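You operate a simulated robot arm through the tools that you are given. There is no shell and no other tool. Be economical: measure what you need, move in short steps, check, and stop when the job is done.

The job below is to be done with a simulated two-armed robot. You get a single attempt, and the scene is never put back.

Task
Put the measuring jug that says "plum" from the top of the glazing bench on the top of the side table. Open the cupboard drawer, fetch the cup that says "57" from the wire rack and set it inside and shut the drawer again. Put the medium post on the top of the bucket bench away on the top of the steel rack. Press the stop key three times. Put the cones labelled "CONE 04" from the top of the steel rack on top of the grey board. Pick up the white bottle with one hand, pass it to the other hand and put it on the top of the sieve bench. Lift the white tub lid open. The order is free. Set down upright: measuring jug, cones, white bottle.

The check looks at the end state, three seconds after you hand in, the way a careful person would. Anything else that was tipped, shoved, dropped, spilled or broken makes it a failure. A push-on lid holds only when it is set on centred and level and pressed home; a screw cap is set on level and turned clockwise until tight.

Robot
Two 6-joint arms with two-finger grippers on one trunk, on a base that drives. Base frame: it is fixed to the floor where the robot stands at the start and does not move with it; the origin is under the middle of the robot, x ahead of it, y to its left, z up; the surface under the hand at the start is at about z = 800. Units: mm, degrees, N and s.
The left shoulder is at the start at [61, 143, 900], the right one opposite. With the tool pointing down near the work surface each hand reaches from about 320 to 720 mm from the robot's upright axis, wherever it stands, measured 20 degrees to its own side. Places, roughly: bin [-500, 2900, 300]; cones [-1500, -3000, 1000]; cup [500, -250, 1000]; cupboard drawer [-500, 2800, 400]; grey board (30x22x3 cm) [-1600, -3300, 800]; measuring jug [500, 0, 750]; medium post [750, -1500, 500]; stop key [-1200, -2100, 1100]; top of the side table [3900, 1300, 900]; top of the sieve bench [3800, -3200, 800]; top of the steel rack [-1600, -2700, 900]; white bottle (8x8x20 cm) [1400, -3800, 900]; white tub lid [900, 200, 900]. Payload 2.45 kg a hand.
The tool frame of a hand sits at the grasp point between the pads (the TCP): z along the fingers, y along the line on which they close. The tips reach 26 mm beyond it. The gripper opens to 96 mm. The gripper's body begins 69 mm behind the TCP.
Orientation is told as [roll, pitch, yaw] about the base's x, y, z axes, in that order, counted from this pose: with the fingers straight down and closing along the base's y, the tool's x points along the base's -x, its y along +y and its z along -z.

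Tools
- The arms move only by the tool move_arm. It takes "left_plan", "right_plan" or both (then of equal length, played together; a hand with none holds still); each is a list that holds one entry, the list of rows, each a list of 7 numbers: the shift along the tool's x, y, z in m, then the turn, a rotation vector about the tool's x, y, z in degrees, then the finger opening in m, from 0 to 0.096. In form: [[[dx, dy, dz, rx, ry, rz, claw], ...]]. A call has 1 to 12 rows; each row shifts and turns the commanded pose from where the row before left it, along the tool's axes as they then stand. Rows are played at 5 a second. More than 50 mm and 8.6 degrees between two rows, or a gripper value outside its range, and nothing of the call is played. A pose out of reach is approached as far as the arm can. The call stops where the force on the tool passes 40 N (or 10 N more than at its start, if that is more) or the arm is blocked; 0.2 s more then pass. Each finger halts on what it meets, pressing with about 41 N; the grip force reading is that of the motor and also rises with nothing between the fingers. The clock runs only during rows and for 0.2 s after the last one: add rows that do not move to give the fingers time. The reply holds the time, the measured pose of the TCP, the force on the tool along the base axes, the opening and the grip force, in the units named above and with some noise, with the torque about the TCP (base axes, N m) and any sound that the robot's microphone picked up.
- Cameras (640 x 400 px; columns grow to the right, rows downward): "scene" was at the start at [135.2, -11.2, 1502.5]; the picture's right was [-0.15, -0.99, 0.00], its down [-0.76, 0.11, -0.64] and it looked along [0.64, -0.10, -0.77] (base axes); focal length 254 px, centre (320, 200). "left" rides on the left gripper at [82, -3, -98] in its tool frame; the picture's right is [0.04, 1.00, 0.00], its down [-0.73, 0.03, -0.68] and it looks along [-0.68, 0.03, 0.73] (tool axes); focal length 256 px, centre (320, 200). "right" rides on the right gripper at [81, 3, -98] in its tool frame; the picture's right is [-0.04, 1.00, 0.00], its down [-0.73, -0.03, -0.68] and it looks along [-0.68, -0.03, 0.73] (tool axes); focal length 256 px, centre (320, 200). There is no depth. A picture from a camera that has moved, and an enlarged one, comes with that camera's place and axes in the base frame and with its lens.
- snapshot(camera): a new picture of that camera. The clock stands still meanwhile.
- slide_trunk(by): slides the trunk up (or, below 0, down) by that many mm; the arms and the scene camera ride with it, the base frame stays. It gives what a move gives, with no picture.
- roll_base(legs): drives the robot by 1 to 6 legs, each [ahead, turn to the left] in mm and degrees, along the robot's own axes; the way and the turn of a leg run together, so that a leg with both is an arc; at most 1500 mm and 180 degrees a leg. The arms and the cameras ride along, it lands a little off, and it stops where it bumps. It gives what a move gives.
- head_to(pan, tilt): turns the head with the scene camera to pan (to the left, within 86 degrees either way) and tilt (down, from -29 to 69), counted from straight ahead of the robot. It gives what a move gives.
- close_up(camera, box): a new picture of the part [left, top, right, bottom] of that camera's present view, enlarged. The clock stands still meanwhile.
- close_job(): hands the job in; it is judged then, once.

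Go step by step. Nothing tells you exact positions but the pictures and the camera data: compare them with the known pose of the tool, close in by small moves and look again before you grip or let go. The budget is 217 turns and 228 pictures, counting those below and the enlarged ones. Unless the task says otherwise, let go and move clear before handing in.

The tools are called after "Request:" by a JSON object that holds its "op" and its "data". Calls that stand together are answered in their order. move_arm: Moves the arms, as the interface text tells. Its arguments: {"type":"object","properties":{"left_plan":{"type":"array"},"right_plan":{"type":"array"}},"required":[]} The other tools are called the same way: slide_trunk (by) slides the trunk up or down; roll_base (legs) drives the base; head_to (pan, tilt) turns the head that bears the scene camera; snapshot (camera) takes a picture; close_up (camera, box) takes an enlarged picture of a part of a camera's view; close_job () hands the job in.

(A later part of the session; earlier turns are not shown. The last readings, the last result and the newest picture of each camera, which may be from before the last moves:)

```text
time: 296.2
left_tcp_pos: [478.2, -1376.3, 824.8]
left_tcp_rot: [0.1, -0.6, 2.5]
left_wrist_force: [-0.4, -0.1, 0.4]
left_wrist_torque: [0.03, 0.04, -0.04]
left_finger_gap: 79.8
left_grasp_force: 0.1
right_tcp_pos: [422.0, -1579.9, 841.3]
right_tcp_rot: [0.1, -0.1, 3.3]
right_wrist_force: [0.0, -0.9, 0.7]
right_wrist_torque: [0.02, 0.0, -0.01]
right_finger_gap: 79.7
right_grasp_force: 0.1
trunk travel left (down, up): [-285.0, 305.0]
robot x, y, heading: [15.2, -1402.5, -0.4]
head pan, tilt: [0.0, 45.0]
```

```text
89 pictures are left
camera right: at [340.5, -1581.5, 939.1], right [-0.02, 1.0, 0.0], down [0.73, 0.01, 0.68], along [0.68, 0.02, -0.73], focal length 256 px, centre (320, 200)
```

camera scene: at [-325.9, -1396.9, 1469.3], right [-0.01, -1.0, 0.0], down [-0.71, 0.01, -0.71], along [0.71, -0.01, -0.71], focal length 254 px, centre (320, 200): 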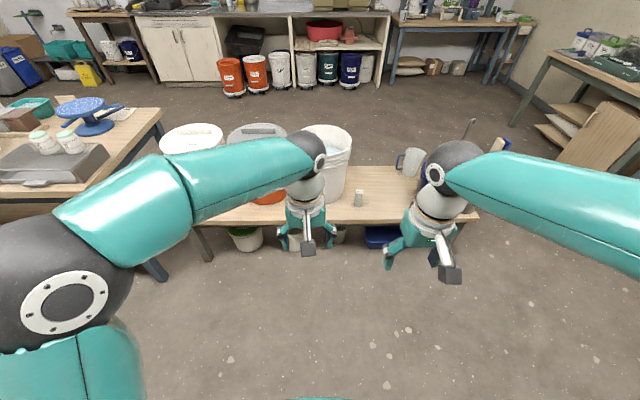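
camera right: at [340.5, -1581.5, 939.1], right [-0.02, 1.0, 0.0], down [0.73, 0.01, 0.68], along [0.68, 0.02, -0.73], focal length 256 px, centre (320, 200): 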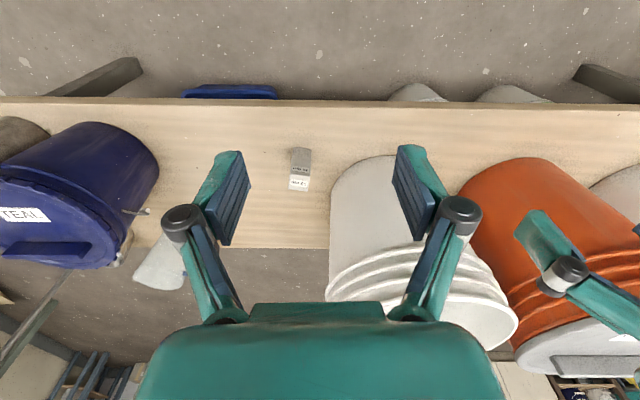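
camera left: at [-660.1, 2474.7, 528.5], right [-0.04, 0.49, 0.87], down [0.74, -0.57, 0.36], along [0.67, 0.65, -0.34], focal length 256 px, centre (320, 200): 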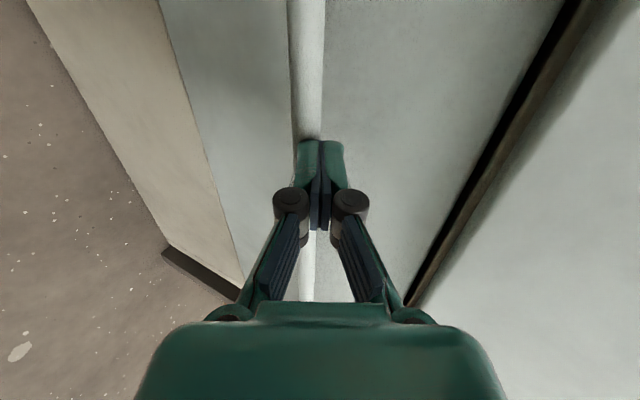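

The post is at about (624,−1609), top z≈600. I pull the left hand back and move the right hand above the post.

Request:
{"op": "move_arm", "data": {"right_plan": [[[-0.0333, -0.0068, 0.0252, 0, 0, 0, 0.06], [-0.0333, -0.0068, 0.0252, 0, 0, 0, 0.06], [-0.0333, -0.0068, 0.0252, 0, 0, 0, 0.06], [-0.0333, -0.0068, 0.0252, 0, 0, 0, 0.06], [-0.0333, -0.0068, 0.0252, 0, 0, 0, 0.06], [-0.0333, -0.0068, 0.0252, 0, 0, 0, 0.06], [0, 0, 0, 0, 0, 0, 0.06]]], "left_plan": [[[0.02, 0, -0.02, 0, 0, 0, 0.08], [0.02, 0, -0.02, 0, 0, 0, 0.08], [0.02, 0, -0.02, 0, 0, 0, 0.08], [0.02, 0, -0.02, 0, 0, 0, 0.08], [0, 0, 0, 0, 0, 0, 0.08], [0, 0, 0, 0, 0, 0, 0.08], [0, 0, 0, 0, 0, 0, 0.08]]]}}

Request:
{"op": "snapshot", "data": {"camera": "right"}}

```text
time: 297.8
left_tcp_pos: [397.5, -1379.1, 904.6]
left_tcp_rot: [0.1, -0.8, 2.4]
left_wrist_force: [0.9, -0.2, 1.1]
left_wrist_torque: [-0.02, 0.0, 0.0]
left_finger_gap: 80.1
left_grasp_force: 0.0
right_tcp_pos: [624.6, -1608.5, 690.4]
right_tcp_rot: [0.1, -0.1, 3.4]
right_wrist_force: [0.7, -1.0, -0.9]
right_wrist_torque: [0.01, 0.0, -0.01]
right_finger_gap: 60.1
right_grasp_force: 0.1
trunk travel left (down, up): [-285.0, 305.0]
robot x, y, heading: [14.6, -1397.8, -0.4]
head pan, tilt: [0.0, 45.0]
```

```text
88 pictures are left
camera right: at [542.7, -1610.2, 787.7], right [-0.02, 1.0, 0.0], down [0.73, 0.01, 0.68], along [0.68, 0.02, -0.73], focal length 256 px, centre (320, 200)
```

right: 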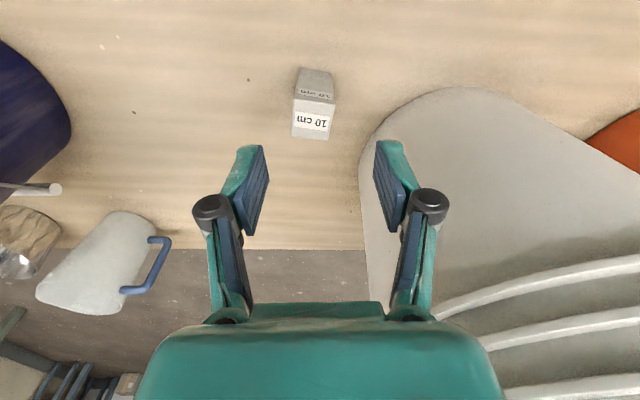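

Adjust 10 mm forward and lower around the post, then grip and lift.

Request:
{"op": "move_arm", "data": {"right_plan": [[[-0.01, -0.004, 0.02, 0, 0, 0, 0.06], [0, 0, 0.035, 0, 0, 0, 0.06], [0, 0, 0.035, 0, 0, 0, 0.06], [0, 0, 0.03, 0, 0, 0, 0.06], [0, 0, 0, 0, 0, 0, 0.06]]]}}

Request:
{"op": "snapshot", "data": {"camera": "right"}}

Request:
{"op": "move_arm", "data": {"right_plan": [[[0, 0, 0, 0, 0, 0, 0.045], [0, 0, 0, 0, 0, 0, 0.03], [0, 0, 0, 0, 0, 0, 0.015], [0, 0, 0, 0, 0, 0, 0.01], [0, 0, 0, 0, 0, 0, 0.01]]]}}

```text
time: 299.0
left_tcp_pos: [397.7, -1381.2, 903.9]
left_tcp_rot: [0.2, -0.7, 2.6]
left_wrist_force: [0.5, -0.1, -0.7]
left_wrist_torque: [0.0, 0.0, -0.01]
left_finger_gap: 80.2
left_grasp_force: 0.1
right_tcp_pos: [634.4, -1611.9, 569.4]
right_tcp_rot: [0.2, -0.1, 3.4]
right_wrist_force: [0.3, -0.5, 0.2]
right_wrist_torque: [0.02, -0.02, 0.01]
right_finger_gap: 59.9
right_grasp_force: 0.1
trunk travel left (down, up): [-285.0, 305.0]
robot x, y, heading: [20.2, -1399.0, -0.7]
head pan, tilt: [0.0, 45.0]
```

```text
87 pictures are left
camera right: at [552.8, -1613.1, 668.1], right [-0.02, 1.0, 0.0], down [0.73, 0.01, 0.68], along [0.68, 0.02, -0.73], focal length 256 px, centre (320, 200)
```

right: 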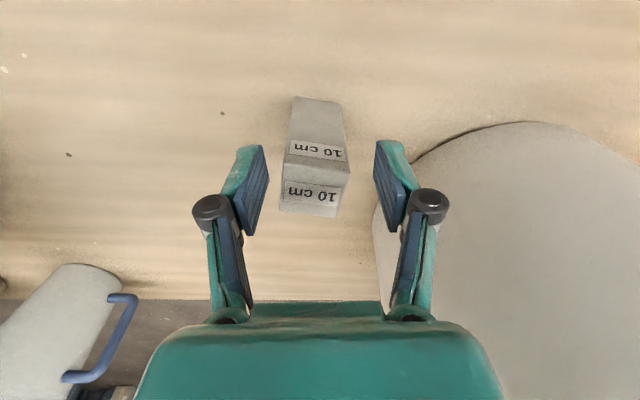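

```text
time: 300.2
left_tcp_pos: [397.1, -1379.9, 904.7]
left_tcp_rot: [0.1, -0.7, 2.5]
left_wrist_force: [-0.4, 0.1, 0.5]
left_wrist_torque: [-0.01, 0.01, 0.0]
left_finger_gap: 80.1
left_grasp_force: 0.0
right_tcp_pos: [634.4, -1611.0, 570.2]
right_tcp_rot: [0.0, -0.1, 3.4]
right_wrist_force: [0.1, -2.2, 1.4]
right_wrist_torque: [-0.1, -0.02, -0.05]
right_finger_gap: 41.2
right_grasp_force: 40.9
trunk travel left (down, up): [-285.0, 305.0]
robot x, y, heading: [15.3, -1403.5, -0.6]
head pan, tilt: [0.0, 45.0]
```

Post gripped (41 mm). Lift and raise the trunk, then back away.

Request:
{"op": "move_arm", "data": {"right_plan": [[[0, 0, -0.02, 0, 0, 0, 0.01], [0, 0, -0.04, 0, 0, 0, 0.01], [0, 0, -0.04, 0, 0, 0, 0.01], [0.03, 0, -0.04, 0, 0, 0, 0.01], [0.03, 0, -0.04, 0, 0, 0, 0.01], [0.04, 0, -0.02, 0, 0, 0, 0.01], [0.04, 0, 0, 0, 0, 0, 0.01]]]}}

Request:
{"op": "slide_trunk", "data": {"by": 290}}

Request:
{"op": "roll_base", "data": {"legs": [[-500, 0], [0, -60]]}}

Request:
{"op": "roll_base", "data": {"legs": [[0, -60]]}}

Request:
{"op": "head_to", "data": {"pan": 0, "tilt": 25}}

Request:
{"op": "snapshot", "data": {"camera": "scene"}}

```text
time: 301.8
left_tcp_pos: [397.3, -1379.0, 904.7]
left_tcp_rot: [0.1, -0.7, 2.5]
left_wrist_force: [-0.2, 0.1, 0.1]
left_wrist_torque: [-0.01, -0.01, -0.03]
left_finger_gap: 79.8
left_grasp_force: 0.1
right_tcp_pos: [492.8, -1621.1, 769.5]
right_tcp_rot: [0.2, -0.3, 3.3]
right_wrist_force: [-0.2, -0.4, -2.8]
right_wrist_torque: [0.0, 0.07, 0.01]
right_finger_gap: 40.9
right_grasp_force: 41.1
trunk travel left (down, up): [-285.0, 305.0]
robot x, y, heading: [14.4, -1400.4, -0.6]
head pan, tilt: [0.0, 45.0]
```

```text
time: 304.7
left_tcp_pos: [397.9, -1379.9, 1194.2]
left_tcp_rot: [0.0, -0.8, 2.5]
left_wrist_force: [0.5, -0.3, 0.6]
left_wrist_torque: [0.01, 0.02, -0.01]
left_finger_gap: 80.1
left_grasp_force: 0.1
right_tcp_pos: [495.5, -1620.3, 1060.1]
right_tcp_rot: [0.2, -0.1, 3.5]
right_wrist_force: [0.2, 0.2, -3.1]
right_wrist_torque: [0.03, 0.07, 0.02]
right_finger_gap: 40.7
right_grasp_force: 41.8
trunk travel left (down, up): [-575.0, 15.0]
robot x, y, heading: [14.5, -1401.3, -0.4]
head pan, tilt: [0.0, 45.0]
```

```text
time: 310.7
left_tcp_pos: [-277.5, -1722.8, 1194.2]
left_tcp_rot: [0.1, -0.6, -58.0]
left_wrist_force: [-0.3, 0.7, -0.2]
left_wrist_torque: [0.03, 0.0, 0.02]
left_finger_gap: 80.0
left_grasp_force: 0.0
right_tcp_pos: [-437.6, -1925.5, 1059.1]
right_tcp_rot: [0.2, -0.1, -57.1]
right_wrist_force: [-0.3, -0.5, -3.4]
right_wrist_torque: [0.07, 0.02, -0.03]
right_finger_gap: 40.5
right_grasp_force: 40.8
trunk travel left (down, up): [-575.0, 15.0]
robot x, y, heading: [-449.0, -1376.6, -60.6]
head pan, tilt: [0.0, 45.0]
```

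```text
time: 314.1
left_tcp_pos: [-656.5, -1696.4, 1194.8]
left_tcp_rot: [0.2, -0.7, -117.6]
left_wrist_force: [0.8, 0.5, 0.4]
left_wrist_torque: [0.03, 0.03, 0.01]
left_finger_gap: 80.0
left_grasp_force: 0.1
right_tcp_pos: [-914.2, -1657.9, 1059.5]
right_tcp_rot: [0.3, 0.0, -116.7]
right_wrist_force: [-0.5, 0.2, -0.3]
right_wrist_torque: [0.02, -0.02, 0.0]
right_finger_gap: 9.9
right_grasp_force: 0.1
trunk travel left (down, up): [-575.0, 15.0]
robot x, y, heading: [-411.6, -1394.2, -119.8]
head pan, tilt: [0.0, 45.0]
```

```text
time: 314.9
left_tcp_pos: [-651.9, -1700.9, 1196.0]
left_tcp_rot: [-0.1, -0.9, -117.7]
left_wrist_force: [0.8, 0.1, -0.2]
left_wrist_torque: [0.05, 0.07, -0.01]
left_finger_gap: 80.0
left_grasp_force: 0.1
right_tcp_pos: [-907.9, -1663.2, 1060.9]
right_tcp_rot: [0.0, -0.1, -116.8]
right_wrist_force: [-0.3, -1.2, -0.2]
right_wrist_torque: [0.03, 0.11, 0.02]
right_finger_gap: 10.1
right_grasp_force: 0.1
trunk travel left (down, up): [-575.0, 15.0]
robot x, y, heading: [-407.8, -1398.8, -119.5]
head pan, tilt: [0.0, 25.0]
```

```text
86 pictures are left
camera scene: at [-484.5, -1532.7, 1589.8], right [-0.87, 0.5, 0.0], down [0.21, 0.37, -0.91], along [-0.45, -0.79, -0.42], focal length 254 px, centre (320, 200)
```

scene: 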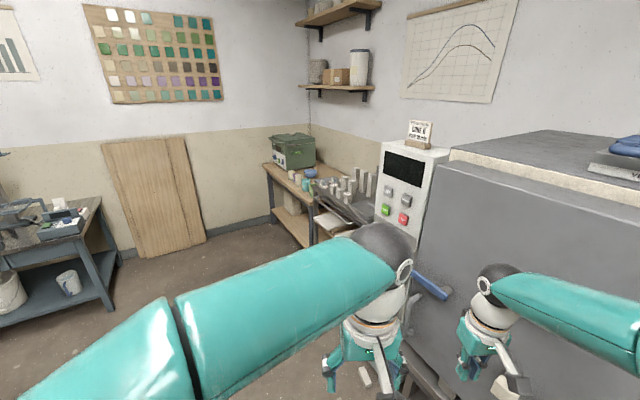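

The post is no longer in the right hand (gap 10 mm) — it was knocked loose during the turn, likely near the kiln. I look for it on the floor.

Request:
{"op": "head_to", "data": {"pan": -20, "tilt": 62}}

Request:
{"op": "snapshot", "data": {"camera": "scene"}}

Request:
{"op": "snapshot", "data": {"camera": "right"}}

```text
time: 315.9
left_tcp_pos: [-653.9, -1698.8, 1195.2]
left_tcp_rot: [0.1, -0.7, -117.6]
left_wrist_force: [-0.1, 0.2, 0.3]
left_wrist_torque: [0.01, 0.0, 0.03]
left_finger_gap: 79.8
left_grasp_force: 0.1
right_tcp_pos: [-911.1, -1663.1, 1060.6]
right_tcp_rot: [0.2, -0.1, -116.6]
right_wrist_force: [-0.5, -0.6, -0.4]
right_wrist_torque: [0.02, 0.03, 0.02]
right_finger_gap: 10.0
right_grasp_force: 0.0
trunk travel left (down, up): [-575.0, 15.0]
robot x, y, heading: [-411.0, -1396.5, -119.6]
head pan, tilt: [-20.0, 62.0]
```

```text
85 pictures are left
camera scene: at [-490.9, -1493.1, 1537.6], right [-0.65, 0.76, 0.0], down [0.67, 0.57, -0.47], along [-0.36, -0.3, -0.88], focal length 254 px, centre (320, 200)
```

scene: 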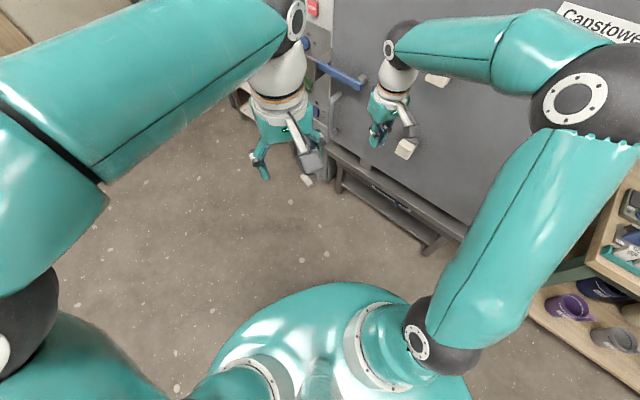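

```text
84 pictures are left
camera right: at [-871.1, -1590.7, 1158.6], right [0.88, -0.48, 0.0], down [-0.36, -0.64, 0.68], along [-0.33, -0.6, -0.73], focal length 256 px, centre (320, 200)
```

right: 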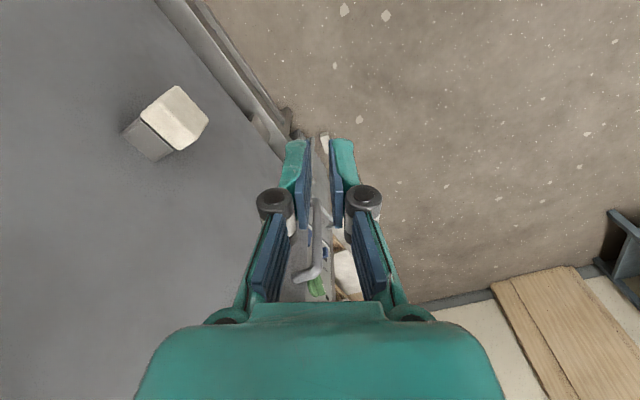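

The post lies on the floor at about (−1170,−2178). Enlarging it.

Request:
{"op": "close_up", "data": {"camera": "scene", "box": [240, 120, 380, 240]}}

Request:
{"op": "close_up", "data": {"camera": "right", "box": [260, 90, 400, 190]}}

```text
3.33 times, centred on (310, 180) of scene
camera zoom: at [-490.9, -1493.1, 1537.6], right [-0.65, 0.76, 0.0], down [0.67, 0.57, -0.47], along [-0.36, -0.3, -0.88], focal length 846 px, centre (353, 267)
```

zoom: 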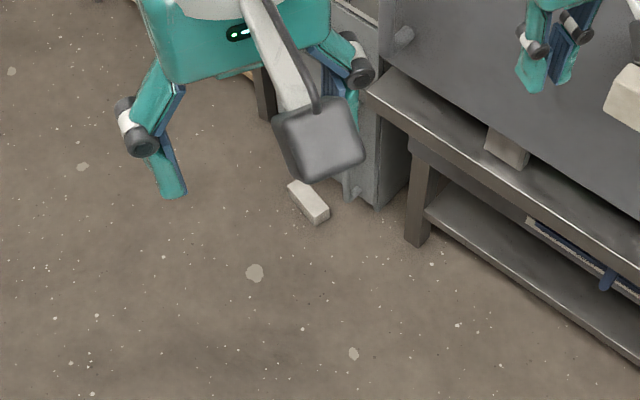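

```text
4.00 times, centred on (330, 140) of right
camera zoom: at [-871.1, -1590.7, 1158.6], right [0.88, -0.48, 0.0], down [-0.36, -0.64, 0.68], along [-0.33, -0.6, -0.73], focal length 1024 px, centre (280, 440)
```

zoom: 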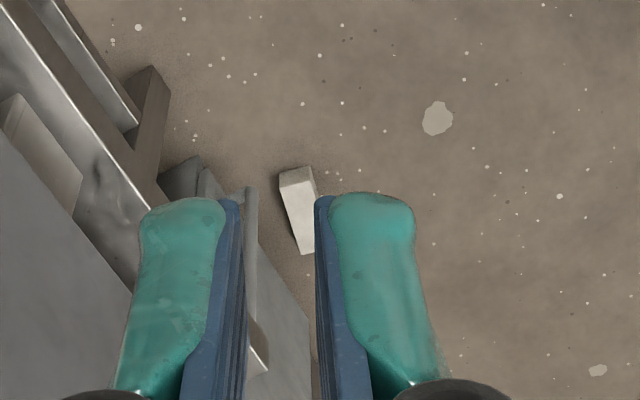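

The post is intact on the floor, centre (−1163,−2177), axis about along y. I drive to in front of it facing west (also the place for the stop key).

Request:
{"op": "roll_base", "data": {"legs": [[0, 17], [790, 0]]}}

Request:
{"op": "roll_base", "data": {"legs": [[0, -40]]}}

Request:
{"op": "roll_base", "data": {"legs": [[0, -37]]}}

Request:
{"op": "head_to", "data": {"pan": 0, "tilt": 30}}

Request:
{"op": "snapshot", "data": {"camera": "scene"}}

```text
time: 317.5
left_tcp_pos: [-521.2, -1781.8, 1196.4]
left_tcp_rot: [0.0, -0.8, -101.1]
left_wrist_force: [0.6, 0.0, -0.7]
left_wrist_torque: [-0.02, 0.11, -0.02]
left_finger_gap: 80.3
left_grasp_force: 0.0
right_tcp_pos: [-778.8, -1819.2, 1062.5]
right_tcp_rot: [0.0, -0.1, -100.2]
right_wrist_force: [0.5, -0.2, 0.4]
right_wrist_torque: [0.0, 0.06, 0.02]
right_finger_gap: 10.1
right_grasp_force: 0.1
trunk travel left (down, up): [-575.0, 15.0]
robot x, y, heading: [-424.2, -1413.4, -102.2]
head pan, tilt: [-20.0, 62.0]
stopped in leg 1: the robot was blocked; the commanded pose is now the measured one
```

```text
time: 320.0
left_tcp_pos: [-742.3, -1630.3, 1194.7]
left_tcp_rot: [0.2, -0.5, -141.3]
left_wrist_force: [0.2, 0.6, 0.0]
left_wrist_torque: [0.01, 0.0, -0.03]
left_finger_gap: 80.0
left_grasp_force: 0.1
right_tcp_pos: [-961.5, -1490.7, 1060.7]
right_tcp_rot: [0.1, -0.2, -140.6]
right_wrist_force: [0.6, -0.2, 0.0]
right_wrist_torque: [-0.01, 0.02, -0.01]
right_finger_gap: 10.0
right_grasp_force: 0.1
trunk travel left (down, up): [-575.0, 15.0]
robot x, y, heading: [-406.0, -1435.3, -141.8]
head pan, tilt: [-20.0, 62.0]
```

```text
time: 322.4
left_tcp_pos: [-792.3, -1388.5, 1196.5]
left_tcp_rot: [0.2, -0.7, -178.4]
left_wrist_force: [0.1, 0.2, 0.1]
left_wrist_torque: [-0.01, 0.0, -0.04]
left_finger_gap: 79.9
left_grasp_force: 0.1
right_tcp_pos: [-885.3, -1146.4, 1062.7]
right_tcp_rot: [0.1, -0.1, -177.5]
right_wrist_force: [-0.6, -0.6, -0.1]
right_wrist_torque: [-0.01, -0.01, -0.03]
right_finger_gap: 10.0
right_grasp_force: 0.1
trunk travel left (down, up): [-575.0, 15.0]
robot x, y, heading: [-412.1, -1458.0, -178.9]
head pan, tilt: [-20.0, 62.0]
```

```text
time: 323.4
left_tcp_pos: [-793.5, -1389.0, 1196.0]
left_tcp_rot: [0.2, -0.8, -178.4]
left_wrist_force: [-0.1, -0.2, -0.3]
left_wrist_torque: [-0.02, 0.01, 0.01]
left_finger_gap: 80.0
left_grasp_force: 0.1
right_tcp_pos: [-886.4, -1147.3, 1062.6]
right_tcp_rot: [0.3, -0.1, -177.6]
right_wrist_force: [0.1, 0.0, -0.5]
right_wrist_torque: [-0.01, 0.02, 0.0]
right_finger_gap: 10.3
right_grasp_force: 0.0
trunk travel left (down, up): [-575.0, 15.0]
robot x, y, heading: [-407.5, -1458.8, -178.8]
head pan, tilt: [0.0, 30.0]
```

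```text
81 pictures are left
camera scene: at [-562.1, -1460.9, 1581.8], right [-0.02, 1.0, 0.0], down [0.5, 0.01, -0.87], along [-0.87, -0.02, -0.5], focal length 254 px, centre (320, 200)
```

scene: 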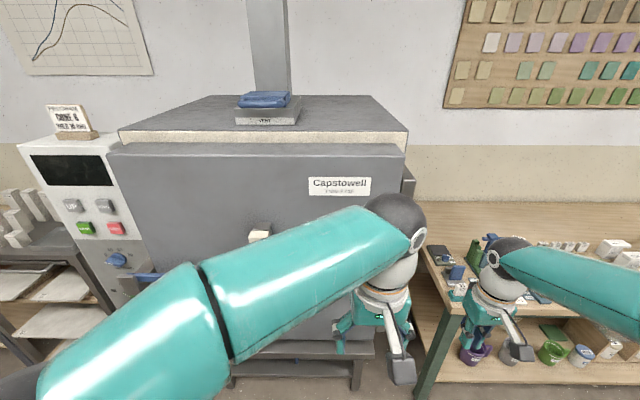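

Multi-leg calls got cut, so I use single legs: turn right, back up, turn left, and approach facing west at y≈−2170.

Request:
{"op": "roll_base", "data": {"legs": [[0, -60]]}}

Request:
{"op": "roll_base", "data": {"legs": [[-800, 0]]}}

Request:
{"op": "roll_base", "data": {"legs": [[0, 60]]}}

Request:
{"op": "roll_base", "data": {"legs": [[450, 0]]}}

Request:
{"op": "head_to", "data": {"pan": 0, "tilt": 40}}

Request:
{"op": "snapshot", "data": {"camera": "scene"}}

```text
time: 326.6
left_tcp_pos: [-550.5, -1095.0, 1195.0]
left_tcp_rot: [0.6, -0.4, 123.3]
left_wrist_force: [0.4, 0.2, -0.2]
left_wrist_torque: [-0.03, 0.03, -0.02]
left_finger_gap: 80.3
left_grasp_force: 0.1
right_tcp_pos: [-397.5, -886.1, 1063.2]
right_tcp_rot: [0.1, 0.0, 124.4]
right_wrist_force: [0.0, 0.4, 0.0]
right_wrist_torque: [-0.02, 0.04, -0.01]
right_finger_gap: 9.9
right_grasp_force: 0.1
trunk travel left (down, up): [-575.0, 15.0]
robot x, y, heading: [-446.9, -1480.8, 122.4]
head pan, tilt: [0.0, 30.0]
stopped in leg 1: the robot was blocked; the commanded pose is now the measured one
```

```text
time: 330.9
left_tcp_pos: [-124.0, -1767.3, 1196.3]
left_tcp_rot: [0.3, -0.6, 123.7]
left_wrist_force: [0.6, 1.5, -0.1]
left_wrist_torque: [0.01, -0.02, 0.0]
left_finger_gap: 79.9
left_grasp_force: 0.0
right_tcp_pos: [27.9, -1558.1, 1064.0]
right_tcp_rot: [0.1, 0.0, 124.9]
right_wrist_force: [-0.1, -0.2, 0.5]
right_wrist_torque: [-0.02, 0.0, -0.01]
right_finger_gap: 10.1
right_grasp_force: 0.1
trunk travel left (down, up): [-575.0, 15.0]
robot x, y, heading: [-16.1, -2152.2, 122.7]
head pan, tilt: [0.0, 30.0]
```

```text
time: 334.2
left_tcp_pos: [-402.6, -2044.3, 1196.1]
left_tcp_rot: [0.1, -0.6, -178.3]
left_wrist_force: [-0.3, -1.1, 0.5]
left_wrist_torque: [0.11, -0.02, -0.01]
left_finger_gap: 79.9
left_grasp_force: 0.0
right_tcp_pos: [-499.3, -1803.5, 1067.2]
right_tcp_rot: [-0.1, -0.1, -177.2]
right_wrist_force: [-0.4, -1.0, -0.4]
right_wrist_torque: [0.1, -0.01, -0.03]
right_finger_gap: 10.1
right_grasp_force: 0.1
trunk travel left (down, up): [-575.0, 15.0]
robot x, y, heading: [-17.8, -2107.4, -179.5]
head pan, tilt: [0.0, 30.0]
stopped in leg 1: the robot was blocked; the commanded pose is now the measured one
```

```text
time: 337.0
left_tcp_pos: [-852.5, -2044.5, 1196.4]
left_tcp_rot: [0.5, -0.5, -178.4]
left_wrist_force: [-0.2, -0.1, 0.0]
left_wrist_torque: [-0.03, -0.07, 0.04]
left_finger_gap: 80.0
left_grasp_force: 0.0
right_tcp_pos: [-949.4, -1805.8, 1063.7]
right_tcp_rot: [0.1, 0.1, -177.1]
right_wrist_force: [-0.6, -0.2, 0.2]
right_wrist_torque: [0.0, -0.03, -0.03]
right_finger_gap: 10.4
right_grasp_force: 0.1
trunk travel left (down, up): [-575.0, 15.0]
robot x, y, heading: [-465.8, -2114.6, -179.4]
head pan, tilt: [0.0, 30.0]
```

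```text
time: 337.7
left_tcp_pos: [-849.1, -2043.7, 1197.1]
left_tcp_rot: [0.3, -0.7, -178.3]
left_wrist_force: [-0.4, -0.6, -0.8]
left_wrist_torque: [-0.02, -0.03, 0.01]
left_finger_gap: 79.9
left_grasp_force: 0.0
right_tcp_pos: [-948.0, -1805.5, 1065.3]
right_tcp_rot: [0.1, -0.1, -177.1]
right_wrist_force: [-0.5, -0.5, 0.8]
right_wrist_torque: [-0.03, 0.02, 0.02]
right_finger_gap: 10.0
right_grasp_force: 0.0
trunk travel left (down, up): [-575.0, 15.0]
robot x, y, heading: [-467.7, -2113.2, -179.5]
head pan, tilt: [0.0, 40.0]
```

```text
80 pictures are left
camera scene: at [-613.9, -2115.2, 1566.6], right [-0.01, 1.0, 0.0], down [0.64, 0.01, -0.77], along [-0.77, -0.01, -0.64], focal length 254 px, centre (320, 200)
```

scene: 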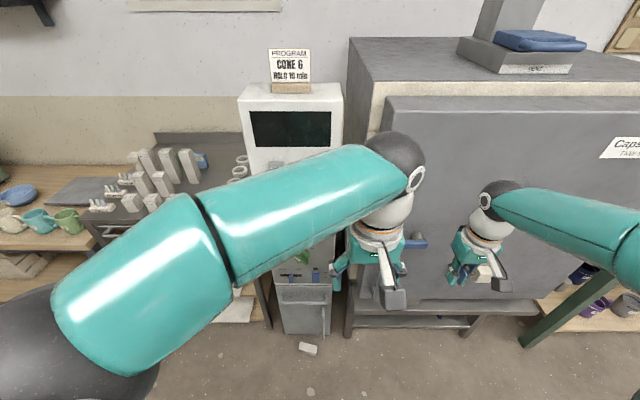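

I'm facing the control panel; the post lies at its foot. I move the left arm aside to see the keys.

Request:
{"op": "move_arm", "data": {"left_plan": [[[0.015, 0.045, 0.0, 0, 0, 0, 0.0], [0.015, 0.045, 0.0, 0, 0, 0, 0.0], [0.015, 0.045, 0, 0, 0, 0, 0.0], [0.015, 0.045, 0, 0, 0, 0, 0.0], [0.015, 0.045, 0, 0, 0, 0, 0.0], [0.01, 0.045, 0, 0, 0, 0, 0.0]]]}}

Request:
{"op": "snapshot", "data": {"camera": "scene"}}

Request:
{"op": "close_up", "data": {"camera": "scene", "box": [220, 60, 380, 240]}}

```text
time: 339.1
left_tcp_pos: [-757.2, -2313.5, 1197.4]
left_tcp_rot: [0.4, -0.7, -178.4]
left_wrist_force: [-0.1, -0.1, -0.9]
left_wrist_torque: [0.04, 0.03, -0.01]
left_finger_gap: 0.0
left_grasp_force: 28.7
right_tcp_pos: [-948.2, -1805.3, 1064.8]
right_tcp_rot: [0.1, -0.1, -177.0]
right_wrist_force: [-0.3, -0.4, 0.4]
right_wrist_torque: [-0.02, -0.01, 0.02]
right_finger_gap: 9.9
right_grasp_force: 0.1
trunk travel left (down, up): [-575.0, 15.0]
robot x, y, heading: [-466.6, -2109.1, -179.3]
head pan, tilt: [0.0, 40.0]
```

```text
79 pictures are left
camera scene: at [-613.1, -2115.9, 1566.7], right [-0.01, 1.0, 0.0], down [0.64, 0.01, -0.77], along [-0.77, -0.01, -0.64], focal length 254 px, centre (320, 200)
```

scene: 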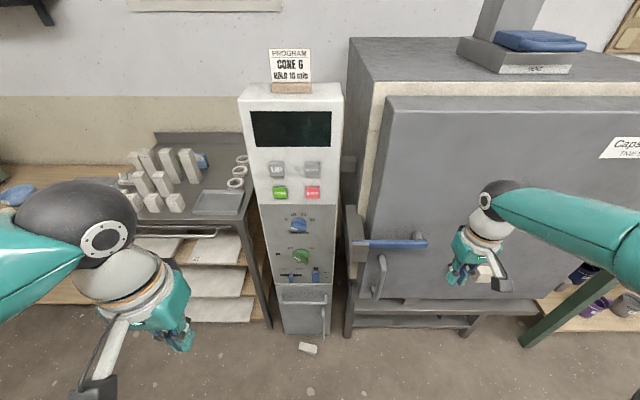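

```text
2.22 times, centred on (300, 150) of scene
camera zoom: at [-613.1, -2115.9, 1566.7], right [-0.01, 1.0, 0.0], down [0.64, 0.01, -0.77], along [-0.77, -0.01, -0.64], focal length 564 px, centre (364, 311)
```

zoom: 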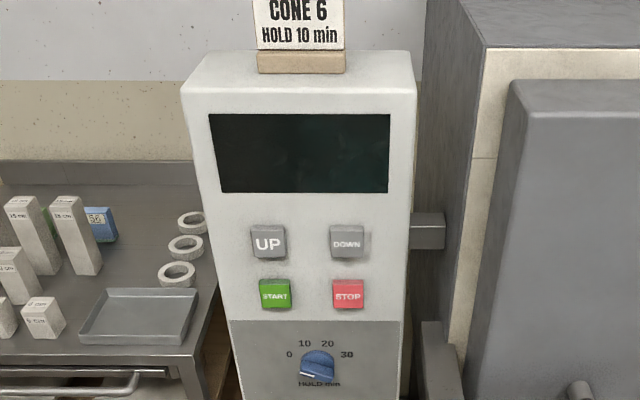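

STOP is at about (−1200,−2144,1108). I bring the left hand forward and tilt it so the closed fingers point at the panel.

Request:
{"op": "move_arm", "data": {"left_plan": [[[-0.05, 0, 0.0, 0, 0, 0, 0.0], [-0.05, 0, 0.0, 0, 0, 0, 0.0], [-0.05, 0, 0, 0, 0, 0, 0.0], [0, 0, 0, 0, -7.8, 0, 0.0], [0, 0, 0, 0, -7.8, 0, 0.0], [0, 0, 0, 0, -7.8, 0, 0.0], [0, 0, 0, 0, -7.8, 0, 0.0], [0, 0, 0, 0, -7.8, 0, 0.0], [0, 0, 0, 0, -7.8, 0, 0.0], [0, 0, 0, 0, -7.8, 0, 0.0], [0, 0, 0, 0, -7.8, 0, 0.0], [0, 0, 0, 0, -7.8, 0, 0.0]]]}}

```text
time: 341.7
left_tcp_pos: [-911.0, -2316.4, 1201.5]
left_tcp_rot: [1.0, -70.6, -179.4]
left_wrist_force: [0.3, 0.1, -0.5]
left_wrist_torque: [0.01, -0.05, 0.0]
left_finger_gap: 0.0
left_grasp_force: 28.9
left hand out of reach, approached as far as the arm can: row 12
right_tcp_pos: [-948.7, -1804.9, 1064.2]
right_tcp_rot: [0.0, -0.1, -177.0]
right_wrist_force: [0.3, 0.4, 0.1]
right_wrist_torque: [0.0, 0.0, -0.01]
right_finger_gap: 10.1
right_grasp_force: 0.1
trunk travel left (down, up): [-575.0, 15.0]
robot x, y, heading: [-466.7, -2114.6, -179.2]
head pan, tilt: [0.0, 40.0]
```

Request:
{"op": "move_arm", "data": {"left_plan": [[[0.0033, -0.0246, 0.032, 0, 0, 0, 0], [0.0033, -0.0246, 0.032, 0, 0, 0, 0], [0.0033, -0.0246, 0.032, 0, 0, 0, 0], [0.0033, -0.0246, 0.032, 0, 0, 0, 0], [0.0033, -0.0246, 0.032, 0, 0, 0, 0], [0.0033, -0.0246, 0.032, 0, 0, 0, 0], [0.0033, -0.0246, 0.032, 0, 0, 0, 0], [0, 0, 0, 0, 0, 0, 0]]]}}

Request:
{"op": "close_up", "data": {"camera": "scene", "box": [220, 100, 420, 260]}}

Request:
{"op": "snapshot", "data": {"camera": "left"}}

```text
time: 343.5
left_tcp_pos: [-1120.3, -2150.1, 1105.9]
left_tcp_rot: [1.1, -70.8, -179.2]
left_wrist_force: [-0.2, -0.4, 0.6]
left_wrist_torque: [0.0, -0.02, -0.01]
left_finger_gap: 0.0
left_grasp_force: 28.0
right_tcp_pos: [-947.2, -1806.0, 1066.1]
right_tcp_rot: [0.1, -0.1, -177.1]
right_wrist_force: [0.2, 0.4, 0.5]
right_wrist_torque: [0.02, 0.07, -0.03]
right_finger_gap: 10.1
right_grasp_force: 0.1
trunk travel left (down, up): [-575.0, 15.0]
robot x, y, heading: [-466.9, -2112.3, -179.3]
head pan, tilt: [0.0, 40.0]
```

```text
2.50 times, centred on (320, 180) of scene
camera zoom: at [-613.4, -2115.7, 1566.6], right [-0.01, 1.0, 0.0], down [0.64, 0.01, -0.77], along [-0.77, -0.01, -0.64], focal length 634 px, centre (320, 250)
```

zoom: 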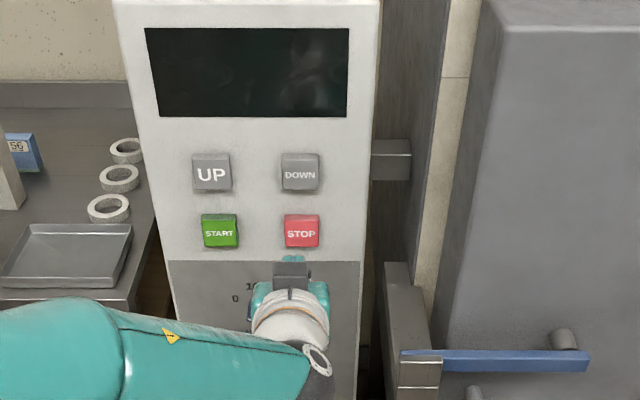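

```text
76 pictures are left
camera left: at [-1001.0, -2143.9, 1060.4], right [0.04, -1.0, -0.03], down [0.4, -0.01, 0.92], along [-0.92, -0.05, 0.4], focal length 256 px, centre (320, 200)
```

left: 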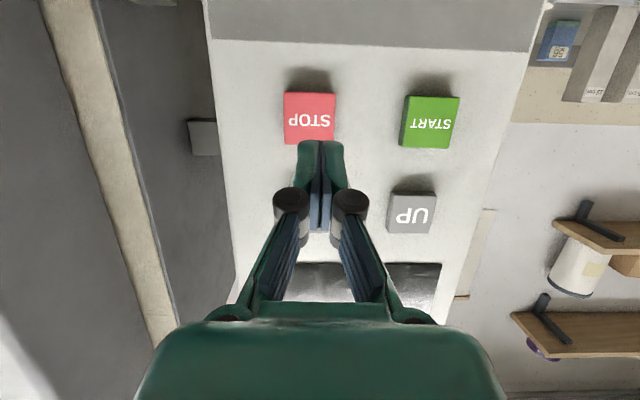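

STOP at about (−1231,−2146,1084). I move closer, aligned with the key.

Request:
{"op": "move_arm", "data": {"left_plan": [[[0.0026, -0.002, 0.03, 0, 0, 0, 0], [0.0026, -0.002, 0.03, 0, 0, 0, 0], [0, 0, 0, 0, 0, 0, 0]]]}}

Request:
{"op": "snapshot", "data": {"camera": "left"}}

Request:
{"op": "close_up", "data": {"camera": "scene", "box": [270, 150, 370, 230]}}

```text
time: 344.3
left_tcp_pos: [-1175.4, -2147.1, 1081.5]
left_tcp_rot: [1.2, -70.8, -179.3]
left_wrist_force: [0.6, -0.7, -0.1]
left_wrist_torque: [0.01, -0.01, -0.02]
left_finger_gap: 0.2
left_grasp_force: 28.6
right_tcp_pos: [-947.9, -1806.1, 1064.8]
right_tcp_rot: [0.1, -0.1, -177.0]
right_wrist_force: [-0.3, 0.2, -0.5]
right_wrist_torque: [0.01, 0.03, 0.0]
right_finger_gap: 10.2
right_grasp_force: 0.1
trunk travel left (down, up): [-575.0, 15.0]
robot x, y, heading: [-472.1, -2114.8, -179.3]
head pan, tilt: [0.0, 40.0]
```

```text
75 pictures are left
camera left: at [-1056.4, -2141.2, 1035.9], right [0.04, -1.0, -0.03], down [0.4, -0.01, 0.92], along [-0.92, -0.05, 0.4], focal length 256 px, centre (320, 200)
```

left: 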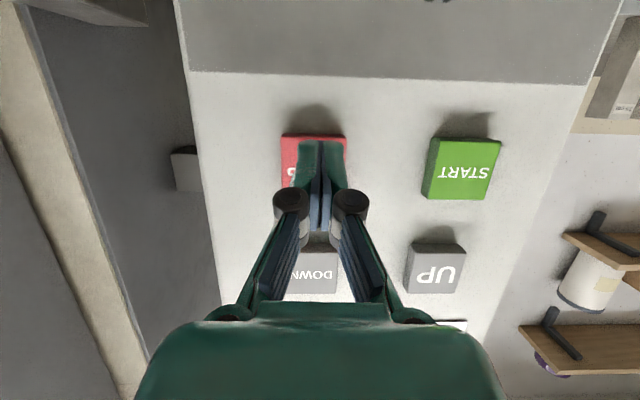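

```text
5.00 times, centred on (320, 190) of scene
camera zoom: at [-613.8, -2115.3, 1566.6], right [-0.01, 1.0, 0.0], down [0.64, 0.01, -0.77], along [-0.77, -0.01, -0.64], focal length 1269 px, centre (320, 250)
```

zoom: 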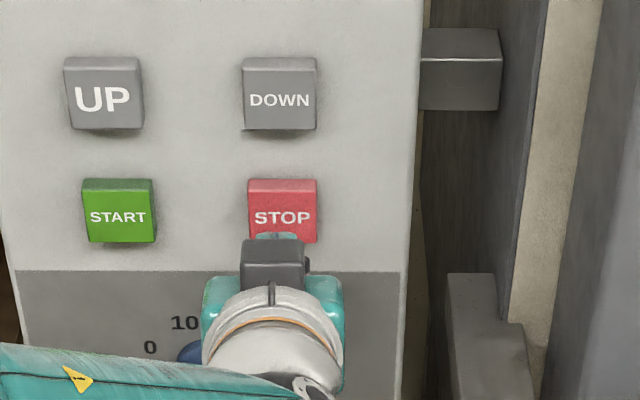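

Aligned. Advance to the key and press once.

Request:
{"op": "move_arm", "data": {"left_plan": [[[-0.005, 0, 0.0142, 0, 0, 0, 0], [-0.0025, 0, 0.0071, 0, 0, 0, 0], [0, 0, 0, 0, 0, 0, 0]]]}}

Request:
{"op": "move_arm", "data": {"left_plan": [[[-0.0013, 0, 0.0038, 0, 0, 0, 0], [0, 0, 0, 0, 0, 0, 0]]]}}

Request:
{"op": "move_arm", "data": {"left_plan": [[[-0.001, 0, 0.0028, 0, 0, 0, 0], [0, 0, 0, 0, 0, 0, 0]]]}}

```text
time: 345.1
left_tcp_pos: [-1194.8, -2148.2, 1081.6]
left_tcp_rot: [1.1, -70.6, -179.6]
left_wrist_force: [18.4, -0.3, -1.9]
left_wrist_torque: [0.04, 0.01, 0.0]
left_finger_gap: 6.2
left_grasp_force: 28.4
right_tcp_pos: [-945.6, -1804.6, 1065.0]
right_tcp_rot: [0.2, -0.1, -177.1]
right_wrist_force: [-0.3, 0.2, -0.7]
right_wrist_torque: [0.01, 0.0, -0.02]
right_finger_gap: 10.0
right_grasp_force: 0.0
trunk travel left (down, up): [-575.0, 15.0]
robot x, y, heading: [-465.0, -2113.9, -179.4]
head pan, tilt: [0.0, 40.0]
heard: click
```

```text
time: 345.7
left_tcp_pos: [-1196.9, -2147.2, 1082.0]
left_tcp_rot: [1.1, -70.7, -179.7]
left_wrist_force: [36.5, 1.5, -6.5]
left_wrist_torque: [0.09, -0.08, -0.03]
left_finger_gap: 6.1
left_grasp_force: 28.1
right_tcp_pos: [-944.4, -1805.9, 1066.8]
right_tcp_rot: [0.1, -0.3, -177.0]
right_wrist_force: [-0.1, 0.2, 1.0]
right_wrist_torque: [0.02, 0.03, 0.01]
right_finger_gap: 10.2
right_grasp_force: 0.1
trunk travel left (down, up): [-575.0, 15.0]
robot x, y, heading: [-465.8, -2114.9, -179.5]
head pan, tilt: [0.0, 40.0]
```

```text
time: 346.3
left_tcp_pos: [-1197.3, -2147.3, 1081.5]
left_tcp_rot: [1.3, -70.5, -179.8]
left_wrist_force: [35.2, -5.1, 4.3]
left_wrist_torque: [-0.08, 0.22, 0.09]
left_finger_gap: 6.1
left_grasp_force: 28.8
right_tcp_pos: [-944.0, -1805.1, 1067.9]
right_tcp_rot: [0.1, -0.3, -177.1]
right_wrist_force: [0.6, 0.1, 0.1]
right_wrist_torque: [0.03, 0.02, 0.0]
right_finger_gap: 10.1
right_grasp_force: 0.1
trunk travel left (down, up): [-575.0, 15.0]
robot x, y, heading: [-470.7, -2112.3, -179.2]
head pan, tilt: [0.0, 40.0]
stopped in row 2 (left hand): the force on the tool passed its limit at 47 N (the readings are from after the stop); the commanded pose is now the measured one
```

One click heard. Release and press again.

Request:
{"op": "move_arm", "data": {"left_plan": [[[0.0035, 0, -0.01, 0, 0, 0, 0], [0.0035, 0, -0.01, 0, 0, 0, 0], [0, 0, 0, 0, 0, 0, 0]]]}}

Request:
{"op": "move_arm", "data": {"left_plan": [[[-0.0035, 0, 0.01, 0, 0, 0, 0], [-0.0032, 0, 0.009, 0, 0, 0, 0], [0, 0, 0, 0, 0, 0, 0]]]}}

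Request:
{"op": "move_arm", "data": {"left_plan": [[[0.0035, 0, -0.01, 0, 0, 0, 0], [0.0035, 0, -0.01, 0, 0, 0, 0], [0, 0, 0, 0, 0, 0, 0]]]}}

```text
time: 347.1
left_tcp_pos: [-1181.6, -2148.5, 1079.1]
left_tcp_rot: [1.3, -70.3, -179.7]
left_wrist_force: [-0.1, 0.0, 0.6]
left_wrist_torque: [0.0, -0.07, 0.01]
left_finger_gap: 0.0
left_grasp_force: 29.0
right_tcp_pos: [-949.8, -1806.1, 1064.3]
right_tcp_rot: [0.0, -0.1, -177.1]
right_wrist_force: [-0.1, -0.4, -0.6]
right_wrist_torque: [0.0, -0.03, -0.01]
right_finger_gap: 9.9
right_grasp_force: 0.0
trunk travel left (down, up): [-575.0, 15.0]
robot x, y, heading: [-467.7, -2115.8, -179.3]
head pan, tilt: [0.0, 40.0]
```

```text
time: 347.9
left_tcp_pos: [-1196.0, -2147.5, 1078.6]
left_tcp_rot: [1.4, -70.3, -179.8]
left_wrist_force: [34.1, -2.0, -4.6]
left_wrist_torque: [0.05, 0.02, 0.05]
left_finger_gap: 5.9
left_grasp_force: 28.6
right_tcp_pos: [-944.9, -1807.1, 1067.0]
right_tcp_rot: [0.2, -0.4, -177.0]
right_wrist_force: [0.2, 0.5, -0.2]
right_wrist_torque: [-0.01, -0.01, 0.0]
right_finger_gap: 10.1
right_grasp_force: 0.0
trunk travel left (down, up): [-575.0, 15.0]
robot x, y, heading: [-466.3, -2115.1, -179.1]
head pan, tilt: [0.0, 40.0]
heard: click
```

```text
time: 348.7
left_tcp_pos: [-1183.6, -2147.9, 1077.8]
left_tcp_rot: [1.3, -70.3, -179.6]
left_wrist_force: [1.0, 0.4, 0.0]
left_wrist_torque: [-0.01, 0.01, -0.02]
left_finger_gap: 0.1
left_grasp_force: 28.6
right_tcp_pos: [-949.8, -1805.0, 1064.9]
right_tcp_rot: [0.2, 0.0, -177.1]
right_wrist_force: [0.4, 1.6, 0.7]
right_wrist_torque: [-0.03, -0.01, -0.05]
right_finger_gap: 10.0
right_grasp_force: 0.1
trunk travel left (down, up): [-575.0, 15.0]
robot x, y, heading: [-465.8, -2114.2, -179.5]
head pan, tilt: [0.0, 40.0]
```

Second click. Press the third time and retract well clear.

Request:
{"op": "move_arm", "data": {"left_plan": [[[-0.0035, 0, 0.01, 0, 0, 0, 0], [-0.0022, 0, 0.0063, 0, 0, 0, 0], [0, 0, 0, 0, 0, 0, 0]]]}}

Request:
{"op": "move_arm", "data": {"left_plan": [[[0.005, 0, -0.014, 0, 0, 0, 0], [0.01, 0, -0.03, 0, 0, 0, 0], [0.013, 0, -0.038, 0, 0, 0, 0], [0.013, 0, -0.038, 0, 0, 0, 0], [0.013, 0, -0.038, 0, 0, 0, 0], [0, 0, 0, 0, 8.5, 0, 0], [0, 0, 0, 0, 8.5, 0, 0], [0, 0, 0, 0, 8.5, 0, 0], [0, 0, 0, 0, 8.5, 0, 0], [0, 0, 0, 0, 8.5, 0, 0], [0, 0, 0, 0, 8.5, 0, 0], [0, 0, 0, 0, 8.5, 0, 0]]]}}

Request:
{"op": "move_arm", "data": {"left_plan": [[[0, 0, -0.02, 0, 8.5, 0, 0.03], [0, 0, -0.02, 0, 2.2, 0, 0.05], [0.03, 0.03, -0.02, 0, 0, 0, 0.08], [0.03, 0.03, 0, 0, 0, 0, 0.08]]]}}

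```text
time: 349.5
left_tcp_pos: [-1195.6, -2148.2, 1078.0]
left_tcp_rot: [1.5, -70.3, -180.0]
left_wrist_force: [18.3, 0.1, -2.1]
left_wrist_torque: [0.0, -0.04, -0.01]
left_finger_gap: 6.3
left_grasp_force: 28.7
right_tcp_pos: [-946.6, -1805.8, 1066.2]
right_tcp_rot: [0.1, -0.2, -176.9]
right_wrist_force: [1.0, -0.1, 0.5]
right_wrist_torque: [0.02, -0.02, -0.02]
right_finger_gap: 10.3
right_grasp_force: 0.1
trunk travel left (down, up): [-575.0, 15.0]
robot x, y, heading: [-472.1, -2118.0, -179.5]
head pan, tilt: [0.0, 40.0]
heard: click
```

```text
time: 352.1
left_tcp_pos: [-1031.1, -2143.2, 1079.6]
left_tcp_rot: [0.4, -10.7, -178.6]
left_wrist_force: [1.0, 0.0, 0.7]
left_wrist_torque: [0.01, -0.01, 0.03]
left_finger_gap: 0.0
left_grasp_force: 29.1
right_tcp_pos: [-949.3, -1805.6, 1064.4]
right_tcp_rot: [0.0, 0.0, -177.1]
right_wrist_force: [0.3, 0.1, -0.4]
right_wrist_torque: [-0.02, -0.05, 0.0]
right_finger_gap: 10.1
right_grasp_force: 0.1
trunk travel left (down, up): [-575.0, 15.0]
robot x, y, heading: [-466.0, -2111.9, -179.2]
head pan, tilt: [0.0, 40.0]
```

```text
time: 353.1
left_tcp_pos: [-964.0, -2200.5, 1139.7]
left_tcp_rot: [0.4, -0.1, -178.5]
left_wrist_force: [0.0, -0.7, 0.2]
left_wrist_torque: [0.0, -0.01, 0.0]
left_finger_gap: 80.1
left_grasp_force: 0.1
right_tcp_pos: [-949.0, -1806.3, 1066.2]
right_tcp_rot: [0.1, -0.1, -177.0]
right_wrist_force: [-0.1, -0.2, 0.0]
right_wrist_torque: [0.01, 0.02, 0.01]
right_finger_gap: 10.2
right_grasp_force: 0.1
trunk travel left (down, up): [-575.0, 15.0]
robot x, y, heading: [-467.6, -2114.6, -179.3]
head pan, tilt: [0.0, 40.0]
```

Three clicks in total. Now the dropped post: I pull the right hand back, lower the trunk and rotate the left hand so it closes across the post.

Request:
{"op": "move_arm", "data": {"right_plan": [[[0.04, 0, -0.02, 0, 0, 0, 0.01], [0.04, 0, -0.02, 0, 0, 0, 0.01], [0.04, 0, -0.02, 0, 0, 0, 0.01], [0.04, 0, 0, 0, 0, 0, 0.01], [0, 0, 0, 0, 0, 0, 0.01], [0, 0, 0, 0, 0, 0, 0.01], [0, 0, 0, 0, 0, 0, 0.01], [0, 0, 0, 0, 0, 0, 0.01], [0, 0, 0, 0, 0, 0, 0.01], [0, 0, 0, 0, 0, 0, 0.01]]], "left_plan": [[[0, 0, 0, 0, 0, -8.05, 0.08], [0, 0, 0, 0, 0, -8.05, 0.08], [0, 0, 0, 0, 0, -8.05, 0.08], [0, 0, 0, 0, 0, -8.05, 0.08], [0, 0, 0, 0, 0, -8.05, 0.08], [0, 0, 0, 0, 0, -8.05, 0.08], [0, 0, 0, 0, 0, -8.05, 0.08], [0, 0, 0, 0, 0, -8.05, 0.08], [0, 0, 0, 0, 0, -8.05, 0.08], [0, 0, 0, 0, 0, -8.05, 0.08]]]}}

Request:
{"op": "roll_base", "data": {"legs": [[120, 0]]}}

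Request:
{"op": "slide_trunk", "data": {"by": -400}}

Request:
{"op": "slide_trunk", "data": {"by": -160}}

Request:
{"op": "snapshot", "data": {"camera": "scene"}}

Request:
{"op": "snapshot", "data": {"camera": "left"}}

```text
time: 355.3
left_tcp_pos: [-963.6, -2201.9, 1140.9]
left_tcp_rot: [0.0, -0.6, -97.7]
left_wrist_force: [0.0, 0.5, 1.0]
left_wrist_torque: [-0.04, -0.02, 0.01]
left_finger_gap: 79.8
left_grasp_force: 0.1
right_tcp_pos: [-787.6, -1796.5, 1126.4]
right_tcp_rot: [0.2, -0.1, -177.1]
right_wrist_force: [0.2, 0.3, -0.5]
right_wrist_torque: [0.04, 0.0, 0.0]
right_finger_gap: 10.0
right_grasp_force: 0.0
trunk travel left (down, up): [-575.0, 15.0]
robot x, y, heading: [-468.7, -2115.5, -179.1]
head pan, tilt: [0.0, 40.0]
```

```text
time: 356.5
left_tcp_pos: [-1087.5, -2202.4, 1138.9]
left_tcp_rot: [0.0, -0.5, -98.0]
left_wrist_force: [-0.6, 0.2, -1.3]
left_wrist_torque: [-0.03, -0.02, 0.01]
left_finger_gap: 79.7
left_grasp_force: 0.1
right_tcp_pos: [-909.3, -1797.6, 1126.4]
right_tcp_rot: [0.1, 0.1, -177.1]
right_wrist_force: [-0.6, 0.7, -0.9]
right_wrist_torque: [0.0, -0.02, 0.02]
right_finger_gap: 9.9
right_grasp_force: 0.1
trunk travel left (down, up): [-575.0, 15.0]
robot x, y, heading: [-583.8, -2116.4, -179.4]
head pan, tilt: [0.0, 40.0]
```

```text
time: 360.4
left_tcp_pos: [-1083.2, -2204.0, 740.0]
left_tcp_rot: [-0.1, -0.5, -98.0]
left_wrist_force: [0.2, 0.4, -1.2]
left_wrist_torque: [0.01, 0.01, 0.02]
left_finger_gap: 80.0
left_grasp_force: 0.2
right_tcp_pos: [-909.4, -1798.3, 726.3]
right_tcp_rot: [0.0, -0.1, -177.1]
right_wrist_force: [-0.2, 0.3, 0.4]
right_wrist_torque: [0.02, -0.04, 0.0]
right_finger_gap: 10.0
right_grasp_force: 0.1
trunk travel left (down, up): [-175.0, 415.0]
robot x, y, heading: [-584.2, -2115.4, -179.3]
head pan, tilt: [0.0, 40.0]
```

```text
time: 362.2
left_tcp_pos: [-1084.0, -2202.8, 580.5]
left_tcp_rot: [-0.1, -0.5, -98.0]
left_wrist_force: [-0.1, -0.3, 0.9]
left_wrist_torque: [0.02, -0.01, 0.0]
left_finger_gap: 79.9
left_grasp_force: 0.1
right_tcp_pos: [-907.3, -1797.1, 566.7]
right_tcp_rot: [0.1, -0.1, -177.0]
right_wrist_force: [0.4, -0.4, -0.9]
right_wrist_torque: [0.02, -0.04, 0.01]
right_finger_gap: 10.1
right_grasp_force: 0.2
trunk travel left (down, up): [-15.0, 575.0]
robot x, y, heading: [-587.3, -2115.0, -179.1]
head pan, tilt: [0.0, 40.0]
```

```text
73 pictures are left
camera scene: at [-733.9, -2116.6, 1006.6], right [-0.01, 1.0, 0.0], down [0.64, 0.01, -0.77], along [-0.77, -0.01, -0.64], focal length 254 px, centre (320, 200)
```

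scene: 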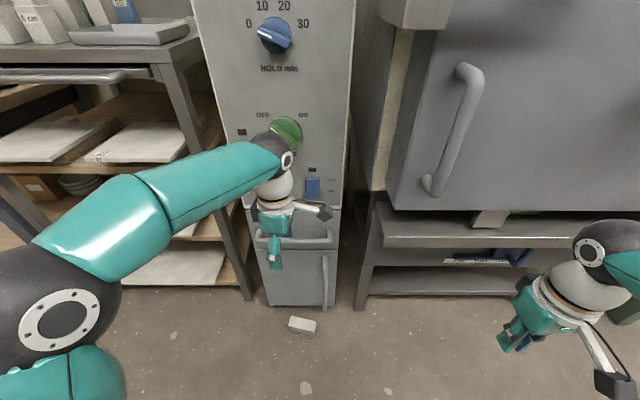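

```text
72 pictures are left
camera left: at [-1076.5, -2120.4, 677.7], right [1.0, -0.1, 0.0], down [-0.07, -0.72, 0.69], along [-0.07, -0.68, -0.73], focal length 256 px, centre (320, 200)
```

left: 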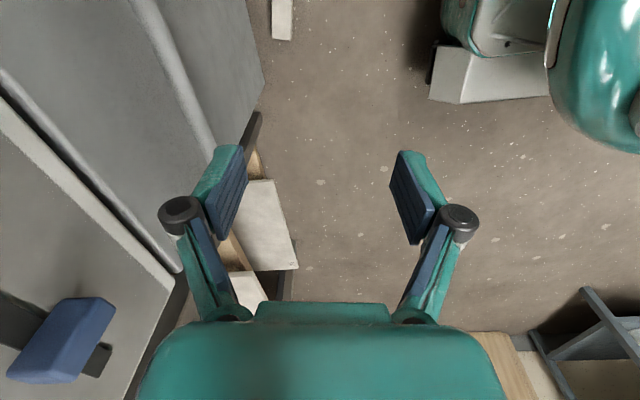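

Post located again at about (−1166,−2185). I lower the left hand over it.

Request:
{"op": "move_arm", "data": {"left_plan": [[[0.0009, -0.0083, 0.043, 0, 0, 0, 0.07], [0.0009, -0.0083, 0.043, 0, 0, 0, 0.07], [0.0009, -0.0083, 0.043, 0, 0, 0, 0.07], [0.0009, -0.0083, 0.043, 0, 0, 0, 0.07], [0.0009, -0.0083, 0.043, 0, 0, 0, 0.07], [0.0009, -0.0083, 0.043, 0, 0, 0, 0.07], [0.0009, -0.0083, 0.043, 0, 0, 0, 0.07], [0.0009, -0.0083, 0.043, 0, 0, 0, 0.07], [0.0009, -0.0083, 0.043, 0, 0, 0, 0.07], [0.0009, -0.0083, 0.03, 0, 0, 0, 0.07], [0, 0, 0, 0, 0, 0, 0.07]]]}}

Request:
{"op": "snapshot", "data": {"camera": "left"}}

Request:
{"op": "close_up", "data": {"camera": "scene", "box": [220, 240, 400, 370]}}

```text
time: 364.6
left_tcp_pos: [-1167.2, -2187.8, 163.6]
left_tcp_rot: [-0.1, -0.5, -98.0]
left_wrist_force: [0.6, 1.4, 0.5]
left_wrist_torque: [-0.01, 0.0, 0.01]
left_finger_gap: 70.0
left_grasp_force: 0.1
right_tcp_pos: [-907.3, -1798.2, 567.8]
right_tcp_rot: [0.1, -0.1, -177.1]
right_wrist_force: [1.1, -0.1, 0.4]
right_wrist_torque: [0.01, -0.05, 0.0]
right_finger_gap: 10.0
right_grasp_force: 0.0
trunk travel left (down, up): [-15.0, 575.0]
robot x, y, heading: [-587.2, -2113.0, -179.3]
head pan, tilt: [0.0, 40.0]
```

```text
71 pictures are left
camera left: at [-1158.6, -2103.9, 259.7], right [1.0, -0.1, 0.0], down [-0.07, -0.72, 0.69], along [-0.07, -0.68, -0.73], focal length 256 px, centre (320, 200)
```

left: 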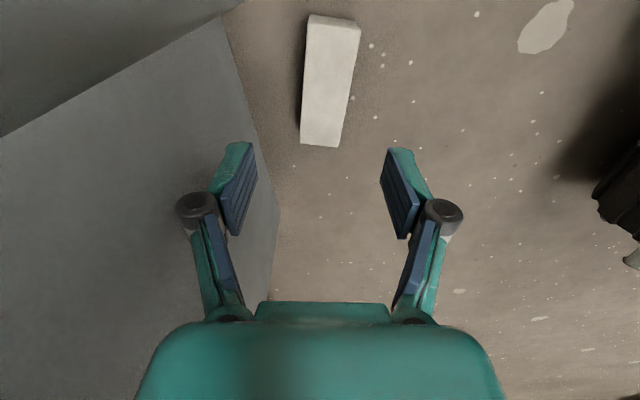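

```text
3.08 times, centred on (310, 305) of scene
camera zoom: at [-734.1, -2116.6, 1006.5], right [-0.01, 1.0, 0.0], down [0.64, 0.01, -0.77], along [-0.77, -0.01, -0.64], focal length 781 px, centre (351, -123)
```

zoom: 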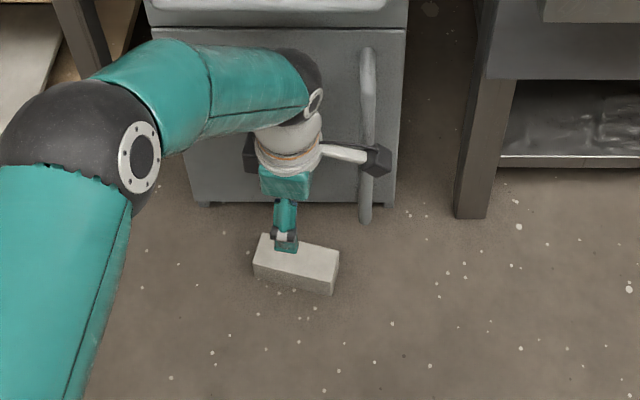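

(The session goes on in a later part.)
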